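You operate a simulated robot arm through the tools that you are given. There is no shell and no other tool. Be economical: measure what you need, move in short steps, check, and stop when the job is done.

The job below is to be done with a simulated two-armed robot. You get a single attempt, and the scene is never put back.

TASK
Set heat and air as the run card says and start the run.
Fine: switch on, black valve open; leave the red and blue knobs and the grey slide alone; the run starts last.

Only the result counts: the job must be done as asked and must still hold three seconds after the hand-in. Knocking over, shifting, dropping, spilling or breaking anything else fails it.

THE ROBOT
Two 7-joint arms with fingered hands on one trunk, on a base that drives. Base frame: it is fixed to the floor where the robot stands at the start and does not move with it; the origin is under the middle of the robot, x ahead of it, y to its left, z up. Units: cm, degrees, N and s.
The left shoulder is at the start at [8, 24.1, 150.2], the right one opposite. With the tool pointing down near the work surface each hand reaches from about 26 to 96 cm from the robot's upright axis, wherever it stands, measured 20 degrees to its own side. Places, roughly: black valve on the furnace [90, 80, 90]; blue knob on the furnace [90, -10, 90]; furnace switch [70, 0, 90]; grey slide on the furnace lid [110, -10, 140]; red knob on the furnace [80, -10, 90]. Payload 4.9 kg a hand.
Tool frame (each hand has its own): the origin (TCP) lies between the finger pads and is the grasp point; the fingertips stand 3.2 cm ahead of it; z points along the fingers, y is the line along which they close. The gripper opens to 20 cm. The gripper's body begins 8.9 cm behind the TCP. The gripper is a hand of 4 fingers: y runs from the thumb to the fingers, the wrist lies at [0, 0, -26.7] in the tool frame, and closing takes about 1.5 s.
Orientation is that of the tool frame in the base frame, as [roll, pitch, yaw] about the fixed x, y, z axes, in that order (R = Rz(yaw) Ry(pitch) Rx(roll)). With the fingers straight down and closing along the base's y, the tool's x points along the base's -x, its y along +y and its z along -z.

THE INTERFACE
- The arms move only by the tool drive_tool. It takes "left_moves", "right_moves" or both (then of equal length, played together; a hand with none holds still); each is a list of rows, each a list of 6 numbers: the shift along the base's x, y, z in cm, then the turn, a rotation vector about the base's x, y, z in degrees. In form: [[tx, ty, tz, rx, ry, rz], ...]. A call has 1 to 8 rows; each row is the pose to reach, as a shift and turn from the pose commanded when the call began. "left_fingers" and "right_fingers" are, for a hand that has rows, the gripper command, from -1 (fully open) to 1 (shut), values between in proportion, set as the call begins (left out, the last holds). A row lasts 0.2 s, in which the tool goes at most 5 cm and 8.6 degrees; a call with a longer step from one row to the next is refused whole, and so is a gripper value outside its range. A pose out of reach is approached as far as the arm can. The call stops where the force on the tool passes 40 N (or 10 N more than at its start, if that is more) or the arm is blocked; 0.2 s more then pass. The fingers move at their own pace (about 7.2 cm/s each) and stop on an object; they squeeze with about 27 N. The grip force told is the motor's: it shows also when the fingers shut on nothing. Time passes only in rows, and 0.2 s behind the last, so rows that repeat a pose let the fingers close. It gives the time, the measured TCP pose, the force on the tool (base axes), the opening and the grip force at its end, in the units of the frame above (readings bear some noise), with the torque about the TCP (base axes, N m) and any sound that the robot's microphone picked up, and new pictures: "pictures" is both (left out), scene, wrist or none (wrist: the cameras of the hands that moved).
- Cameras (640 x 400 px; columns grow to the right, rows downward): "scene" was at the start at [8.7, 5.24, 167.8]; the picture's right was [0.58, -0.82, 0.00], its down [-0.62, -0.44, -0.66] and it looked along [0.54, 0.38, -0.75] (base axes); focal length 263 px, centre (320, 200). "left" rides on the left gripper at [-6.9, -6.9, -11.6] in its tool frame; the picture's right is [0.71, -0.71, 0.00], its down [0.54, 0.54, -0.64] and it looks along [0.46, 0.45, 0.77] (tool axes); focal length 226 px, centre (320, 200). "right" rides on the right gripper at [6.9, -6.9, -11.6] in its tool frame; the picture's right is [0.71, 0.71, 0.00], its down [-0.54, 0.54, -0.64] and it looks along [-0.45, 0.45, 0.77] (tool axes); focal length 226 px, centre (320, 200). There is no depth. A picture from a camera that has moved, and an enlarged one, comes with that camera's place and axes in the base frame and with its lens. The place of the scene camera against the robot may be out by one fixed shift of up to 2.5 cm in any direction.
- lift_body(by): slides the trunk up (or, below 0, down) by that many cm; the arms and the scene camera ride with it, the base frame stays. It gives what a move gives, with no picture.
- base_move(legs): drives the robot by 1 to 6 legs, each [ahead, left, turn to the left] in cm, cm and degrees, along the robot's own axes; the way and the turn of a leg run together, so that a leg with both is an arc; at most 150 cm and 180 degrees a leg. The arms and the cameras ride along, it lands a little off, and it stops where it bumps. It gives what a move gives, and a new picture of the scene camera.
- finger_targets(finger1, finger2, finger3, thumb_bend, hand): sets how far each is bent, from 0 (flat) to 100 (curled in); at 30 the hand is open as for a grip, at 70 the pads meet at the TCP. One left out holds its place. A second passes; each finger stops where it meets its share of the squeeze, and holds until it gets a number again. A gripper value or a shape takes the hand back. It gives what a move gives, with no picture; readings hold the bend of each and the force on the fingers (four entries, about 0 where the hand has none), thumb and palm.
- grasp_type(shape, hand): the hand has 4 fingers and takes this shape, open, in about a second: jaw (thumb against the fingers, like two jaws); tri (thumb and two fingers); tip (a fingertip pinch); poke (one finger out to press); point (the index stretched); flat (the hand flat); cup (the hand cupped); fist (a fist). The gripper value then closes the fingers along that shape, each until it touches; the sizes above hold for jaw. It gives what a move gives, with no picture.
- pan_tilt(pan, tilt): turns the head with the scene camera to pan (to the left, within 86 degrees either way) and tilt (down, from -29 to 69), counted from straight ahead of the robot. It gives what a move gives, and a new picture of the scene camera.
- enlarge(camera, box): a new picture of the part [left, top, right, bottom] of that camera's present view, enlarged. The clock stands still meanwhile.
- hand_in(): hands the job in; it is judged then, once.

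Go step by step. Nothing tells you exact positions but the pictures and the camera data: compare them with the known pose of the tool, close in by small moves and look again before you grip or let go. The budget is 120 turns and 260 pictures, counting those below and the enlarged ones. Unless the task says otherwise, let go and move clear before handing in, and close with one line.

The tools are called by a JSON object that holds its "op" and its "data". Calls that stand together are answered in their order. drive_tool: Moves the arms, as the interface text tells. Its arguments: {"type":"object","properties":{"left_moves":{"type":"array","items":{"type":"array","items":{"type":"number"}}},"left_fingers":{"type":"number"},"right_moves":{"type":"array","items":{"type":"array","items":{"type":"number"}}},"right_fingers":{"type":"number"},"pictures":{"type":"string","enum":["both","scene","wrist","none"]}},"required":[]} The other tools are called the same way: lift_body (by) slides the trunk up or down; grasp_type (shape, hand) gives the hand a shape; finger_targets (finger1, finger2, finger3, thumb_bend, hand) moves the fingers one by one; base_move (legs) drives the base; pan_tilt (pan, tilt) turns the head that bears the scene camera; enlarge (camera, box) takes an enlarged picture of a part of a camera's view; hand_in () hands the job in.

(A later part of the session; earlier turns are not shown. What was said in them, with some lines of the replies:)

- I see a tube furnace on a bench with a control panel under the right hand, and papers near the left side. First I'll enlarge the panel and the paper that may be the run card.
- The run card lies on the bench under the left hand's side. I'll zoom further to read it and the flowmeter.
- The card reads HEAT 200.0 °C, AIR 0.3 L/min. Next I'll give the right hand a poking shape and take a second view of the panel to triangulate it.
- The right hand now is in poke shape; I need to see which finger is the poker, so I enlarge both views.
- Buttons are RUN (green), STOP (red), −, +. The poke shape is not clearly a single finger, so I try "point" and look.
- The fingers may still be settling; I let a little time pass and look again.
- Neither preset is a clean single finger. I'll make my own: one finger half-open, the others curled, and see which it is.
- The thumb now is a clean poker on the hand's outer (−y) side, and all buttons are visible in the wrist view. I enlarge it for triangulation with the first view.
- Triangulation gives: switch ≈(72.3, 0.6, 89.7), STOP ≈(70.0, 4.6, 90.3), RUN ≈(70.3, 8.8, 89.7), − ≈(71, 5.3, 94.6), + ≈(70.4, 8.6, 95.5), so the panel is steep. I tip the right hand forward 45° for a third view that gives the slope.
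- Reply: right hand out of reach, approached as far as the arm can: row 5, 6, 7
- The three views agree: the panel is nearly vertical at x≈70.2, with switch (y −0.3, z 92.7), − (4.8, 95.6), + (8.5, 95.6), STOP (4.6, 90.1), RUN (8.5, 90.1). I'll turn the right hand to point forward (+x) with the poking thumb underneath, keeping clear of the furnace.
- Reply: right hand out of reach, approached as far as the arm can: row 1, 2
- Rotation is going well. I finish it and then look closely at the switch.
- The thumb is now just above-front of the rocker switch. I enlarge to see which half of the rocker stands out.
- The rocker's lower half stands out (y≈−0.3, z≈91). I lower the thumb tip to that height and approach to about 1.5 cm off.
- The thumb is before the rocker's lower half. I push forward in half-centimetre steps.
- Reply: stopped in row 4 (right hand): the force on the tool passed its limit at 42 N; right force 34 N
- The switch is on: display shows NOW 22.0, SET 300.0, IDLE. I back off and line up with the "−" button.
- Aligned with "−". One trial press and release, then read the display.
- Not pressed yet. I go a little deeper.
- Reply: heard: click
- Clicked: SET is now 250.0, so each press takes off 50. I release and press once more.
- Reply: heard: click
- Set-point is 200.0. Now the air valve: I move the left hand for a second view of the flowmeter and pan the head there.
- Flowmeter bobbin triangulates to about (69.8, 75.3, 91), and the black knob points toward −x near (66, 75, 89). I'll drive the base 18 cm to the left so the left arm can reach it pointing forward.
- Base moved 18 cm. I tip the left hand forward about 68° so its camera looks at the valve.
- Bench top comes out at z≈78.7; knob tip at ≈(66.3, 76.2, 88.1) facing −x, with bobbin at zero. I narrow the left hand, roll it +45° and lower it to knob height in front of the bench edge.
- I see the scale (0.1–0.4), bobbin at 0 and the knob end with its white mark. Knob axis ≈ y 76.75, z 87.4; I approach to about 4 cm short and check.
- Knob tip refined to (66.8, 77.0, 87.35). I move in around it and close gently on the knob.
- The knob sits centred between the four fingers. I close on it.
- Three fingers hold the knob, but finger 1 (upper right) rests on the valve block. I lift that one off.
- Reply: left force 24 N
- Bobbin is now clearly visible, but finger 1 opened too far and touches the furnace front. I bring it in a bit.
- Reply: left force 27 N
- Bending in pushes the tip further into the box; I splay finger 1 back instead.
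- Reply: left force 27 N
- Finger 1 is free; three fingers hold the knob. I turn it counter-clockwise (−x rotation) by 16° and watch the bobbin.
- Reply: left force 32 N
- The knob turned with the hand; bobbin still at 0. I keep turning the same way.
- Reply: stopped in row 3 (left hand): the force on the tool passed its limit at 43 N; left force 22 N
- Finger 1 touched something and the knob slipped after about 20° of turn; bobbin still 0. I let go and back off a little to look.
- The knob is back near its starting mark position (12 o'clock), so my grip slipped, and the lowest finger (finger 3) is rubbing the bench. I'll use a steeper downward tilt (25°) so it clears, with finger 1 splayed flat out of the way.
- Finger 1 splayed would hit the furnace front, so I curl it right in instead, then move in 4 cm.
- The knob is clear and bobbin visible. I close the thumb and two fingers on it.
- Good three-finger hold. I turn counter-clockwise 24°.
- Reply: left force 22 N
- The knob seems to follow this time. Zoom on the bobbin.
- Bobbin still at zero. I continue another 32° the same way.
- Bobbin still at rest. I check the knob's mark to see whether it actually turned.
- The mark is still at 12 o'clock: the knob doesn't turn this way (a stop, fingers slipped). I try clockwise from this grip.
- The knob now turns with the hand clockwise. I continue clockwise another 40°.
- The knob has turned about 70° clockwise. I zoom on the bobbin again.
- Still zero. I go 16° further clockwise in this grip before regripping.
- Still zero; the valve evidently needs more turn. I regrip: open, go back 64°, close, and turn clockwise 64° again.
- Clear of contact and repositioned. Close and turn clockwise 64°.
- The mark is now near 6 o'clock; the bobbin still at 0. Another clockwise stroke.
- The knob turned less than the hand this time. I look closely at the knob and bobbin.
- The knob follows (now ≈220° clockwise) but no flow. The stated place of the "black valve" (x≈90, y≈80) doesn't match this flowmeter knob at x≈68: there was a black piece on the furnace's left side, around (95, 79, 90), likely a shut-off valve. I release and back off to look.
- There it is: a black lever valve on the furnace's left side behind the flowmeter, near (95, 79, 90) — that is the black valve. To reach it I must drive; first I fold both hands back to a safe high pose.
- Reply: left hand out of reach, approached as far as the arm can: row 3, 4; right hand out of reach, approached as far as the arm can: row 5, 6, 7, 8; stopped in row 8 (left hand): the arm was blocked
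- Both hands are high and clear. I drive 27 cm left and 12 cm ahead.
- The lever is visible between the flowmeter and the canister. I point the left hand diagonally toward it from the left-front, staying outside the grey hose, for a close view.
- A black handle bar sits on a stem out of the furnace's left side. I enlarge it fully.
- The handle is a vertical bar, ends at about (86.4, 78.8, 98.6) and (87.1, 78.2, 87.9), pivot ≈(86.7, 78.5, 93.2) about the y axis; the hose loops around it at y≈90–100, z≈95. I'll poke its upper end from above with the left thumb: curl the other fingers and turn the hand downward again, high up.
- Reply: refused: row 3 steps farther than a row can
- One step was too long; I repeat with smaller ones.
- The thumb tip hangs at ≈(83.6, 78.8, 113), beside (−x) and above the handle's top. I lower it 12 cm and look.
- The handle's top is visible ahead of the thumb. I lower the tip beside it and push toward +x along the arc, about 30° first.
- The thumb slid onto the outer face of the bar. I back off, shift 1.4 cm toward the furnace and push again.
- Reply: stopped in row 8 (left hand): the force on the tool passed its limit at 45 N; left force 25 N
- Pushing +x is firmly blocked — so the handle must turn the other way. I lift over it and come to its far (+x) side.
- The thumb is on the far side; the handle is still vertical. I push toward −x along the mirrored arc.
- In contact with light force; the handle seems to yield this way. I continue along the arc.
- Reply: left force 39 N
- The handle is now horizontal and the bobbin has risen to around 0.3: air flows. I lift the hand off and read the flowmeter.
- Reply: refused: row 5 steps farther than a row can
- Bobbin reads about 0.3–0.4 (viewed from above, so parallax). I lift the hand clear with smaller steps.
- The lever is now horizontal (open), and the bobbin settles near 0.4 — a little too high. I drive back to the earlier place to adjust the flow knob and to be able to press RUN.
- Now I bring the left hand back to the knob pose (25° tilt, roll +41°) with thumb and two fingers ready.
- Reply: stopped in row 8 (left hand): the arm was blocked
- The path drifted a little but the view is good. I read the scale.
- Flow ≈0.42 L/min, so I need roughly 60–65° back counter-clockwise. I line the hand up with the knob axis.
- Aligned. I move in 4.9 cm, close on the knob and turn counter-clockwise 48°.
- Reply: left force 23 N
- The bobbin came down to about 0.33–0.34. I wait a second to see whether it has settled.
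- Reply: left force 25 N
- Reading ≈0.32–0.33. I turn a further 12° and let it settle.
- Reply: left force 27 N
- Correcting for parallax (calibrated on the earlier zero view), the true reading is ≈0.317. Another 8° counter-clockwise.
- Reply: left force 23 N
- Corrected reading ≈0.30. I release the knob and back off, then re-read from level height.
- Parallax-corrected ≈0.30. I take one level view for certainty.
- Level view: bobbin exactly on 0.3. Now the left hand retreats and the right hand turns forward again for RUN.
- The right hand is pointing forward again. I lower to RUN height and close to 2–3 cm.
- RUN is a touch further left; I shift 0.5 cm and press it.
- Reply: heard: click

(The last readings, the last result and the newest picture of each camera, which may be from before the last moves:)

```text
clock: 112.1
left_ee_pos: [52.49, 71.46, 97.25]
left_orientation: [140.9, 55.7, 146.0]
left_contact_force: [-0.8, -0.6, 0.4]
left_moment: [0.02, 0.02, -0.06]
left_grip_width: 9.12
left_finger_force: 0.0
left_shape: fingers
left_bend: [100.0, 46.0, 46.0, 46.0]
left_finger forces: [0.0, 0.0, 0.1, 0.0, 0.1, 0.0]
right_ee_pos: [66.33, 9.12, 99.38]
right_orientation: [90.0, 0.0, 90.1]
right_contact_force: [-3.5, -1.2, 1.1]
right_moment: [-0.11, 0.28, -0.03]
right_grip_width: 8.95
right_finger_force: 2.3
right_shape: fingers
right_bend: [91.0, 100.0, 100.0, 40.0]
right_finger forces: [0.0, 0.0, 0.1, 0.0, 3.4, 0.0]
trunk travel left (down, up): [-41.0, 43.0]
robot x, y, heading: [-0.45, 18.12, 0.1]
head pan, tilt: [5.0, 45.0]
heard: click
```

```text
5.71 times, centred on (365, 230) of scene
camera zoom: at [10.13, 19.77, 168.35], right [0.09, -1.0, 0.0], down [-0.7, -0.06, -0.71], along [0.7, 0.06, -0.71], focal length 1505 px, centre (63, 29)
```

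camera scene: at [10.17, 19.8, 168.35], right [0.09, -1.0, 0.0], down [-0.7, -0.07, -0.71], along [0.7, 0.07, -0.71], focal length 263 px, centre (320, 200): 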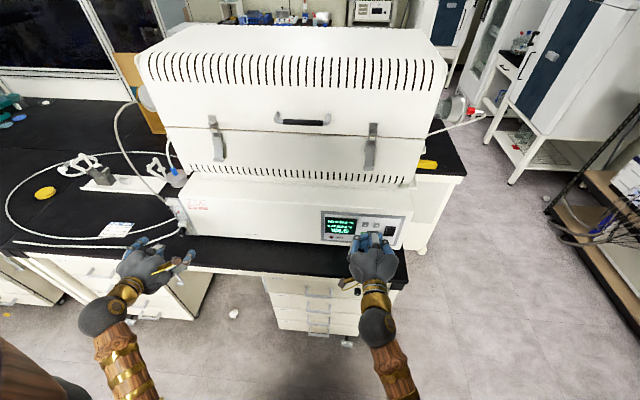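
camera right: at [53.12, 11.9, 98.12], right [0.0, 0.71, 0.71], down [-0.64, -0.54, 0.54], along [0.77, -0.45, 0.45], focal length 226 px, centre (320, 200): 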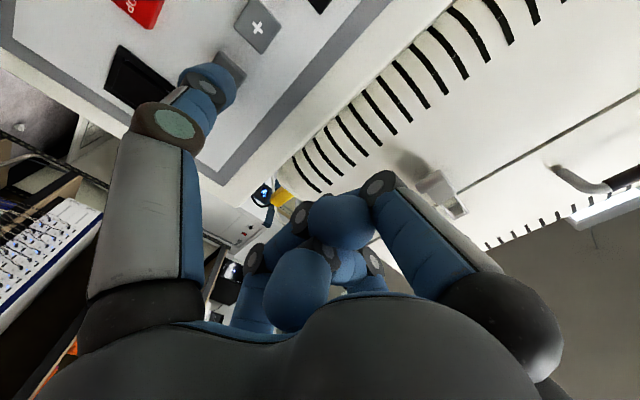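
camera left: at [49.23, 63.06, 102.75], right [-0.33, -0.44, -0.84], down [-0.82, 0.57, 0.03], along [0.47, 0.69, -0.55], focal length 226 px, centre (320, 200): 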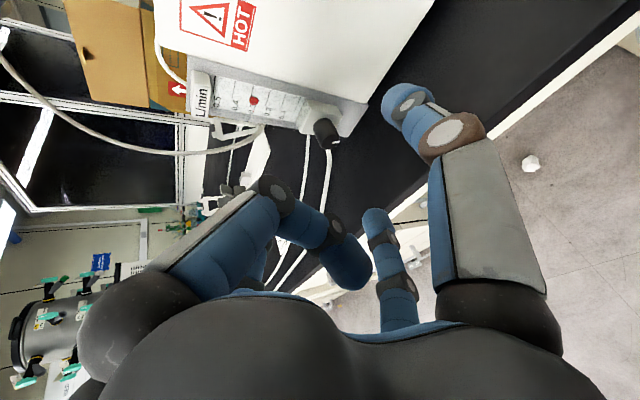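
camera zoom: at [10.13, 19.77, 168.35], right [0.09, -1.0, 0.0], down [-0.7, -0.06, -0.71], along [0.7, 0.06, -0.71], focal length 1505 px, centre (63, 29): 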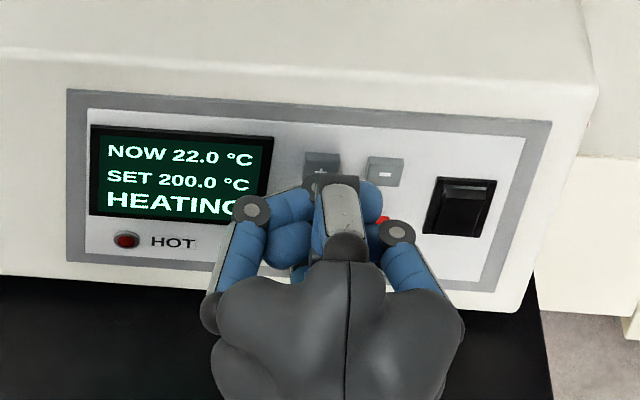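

The display says HEATING with SET 200.0. I back both hands away and check the panel and flowmeter once more.

{"op": "drive_tool", "data": {"right_moves": [[-2, 0, 0, 0, 0, 0], [-5, 0, 0, 0, 0, 0], [-8, 0, 2, 0, 0, 0], [-9, 0, 5, 0, 0, 0], [-9, 0, 8, 0, 0, 0], [-9, 0, 8, 0, 0, 0]], "pictures": "scene"}}

{"op": "enlarge", "data": {"camera": "scene", "box": [310, 195, 420, 265]}}

{"op": "enlarge", "data": {"camera": "left", "box": [160, 10, 360, 130]}}

```text
clock: 113.5
left_ee_pos: [52.3, 71.45, 97.33]
left_orientation: [141.0, 55.7, 146.0]
left_contact_force: [0.2, -0.4, 0.3]
left_moment: [0.02, -0.03, -0.01]
left_grip_width: 9.12
left_finger_force: 0.1
left_shape: fingers
left_bend: [100.0, 46.0, 46.0, 46.0]
left_finger forces: [0.0, 0.0, 0.1, 0.0, 0.1, 0.1]
right_ee_pos: [57.5, 9.37, 107.54]
right_orientation: [89.9, 0.1, 90.3]
right_contact_force: [-0.4, 0.4, 0.0]
right_moment: [-0.02, 0.02, 0.02]
right_grip_width: 8.94
right_finger_force: 0.0
right_shape: fingers
right_bend: [91.0, 100.0, 100.0, 40.0]
right_finger forces: [0.0, 0.0, 0.0, 0.0, 0.1, 0.0]
trunk travel left (down, up): [-41.0, 43.0]
robot x, y, heading: [-0.38, 18.11, 0.0]
head pan, tilt: [5.0, 45.0]
camera scene: at [10.15, 19.79, 168.35], right [0.09, -1.0, 0.0], down [-0.7, -0.06, -0.71], along [0.7, 0.06, -0.71], focal length 263 px, centre (320, 200)
```

scene: 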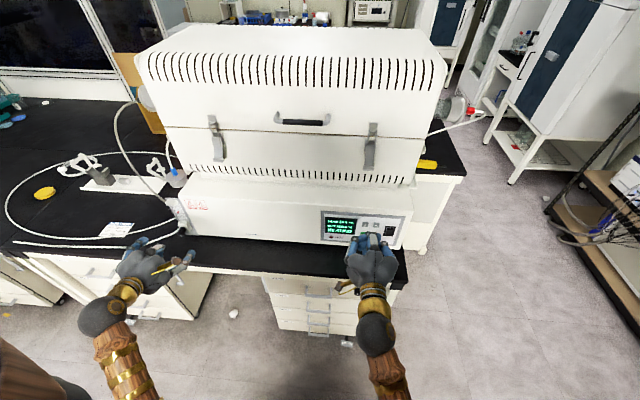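

```text
5.71 times, centred on (365, 230) of scene
camera zoom: at [10.15, 19.79, 168.35], right [0.09, -1.0, 0.0], down [-0.7, -0.06, -0.71], along [0.7, 0.06, -0.71], focal length 1505 px, centre (63, 29)
```

zoom: 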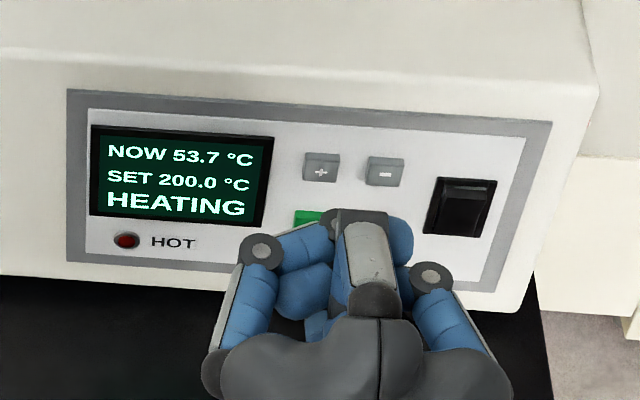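

```text
3.20 times, centred on (260, 70) of left
camera zoom: at [45.23, 60.99, 105.54], right [-0.33, -0.44, -0.84], down [-0.82, 0.57, 0.03], along [0.47, 0.69, -0.55], focal length 723 px, centre (512, 616)
```

zoom: 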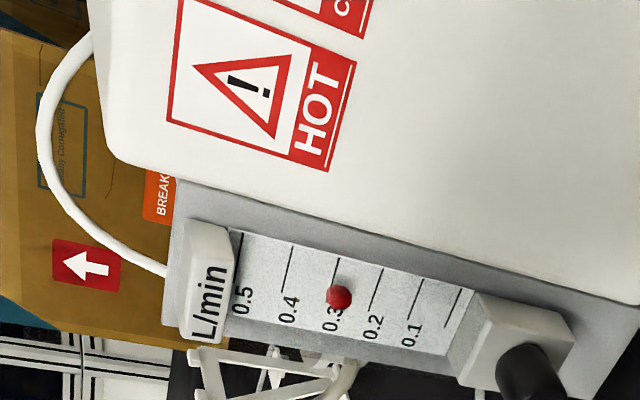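

The furnace is heating (NOW 53.7, SET 200.0 °C), the air still reads 0.3 L/min, and both hands are clear. I'm handing in.

{"op": "hand_in", "data": {}}

```text
The job is handed in.
```

The furnace is running as the run card says: heat is set to 200.0 °C and the display reads HEATING, and air reads 0.3 L/min. The switch is on and the black valve is open. RUN was pressed last, and I left the red and blue knobs and the grey slide alone.
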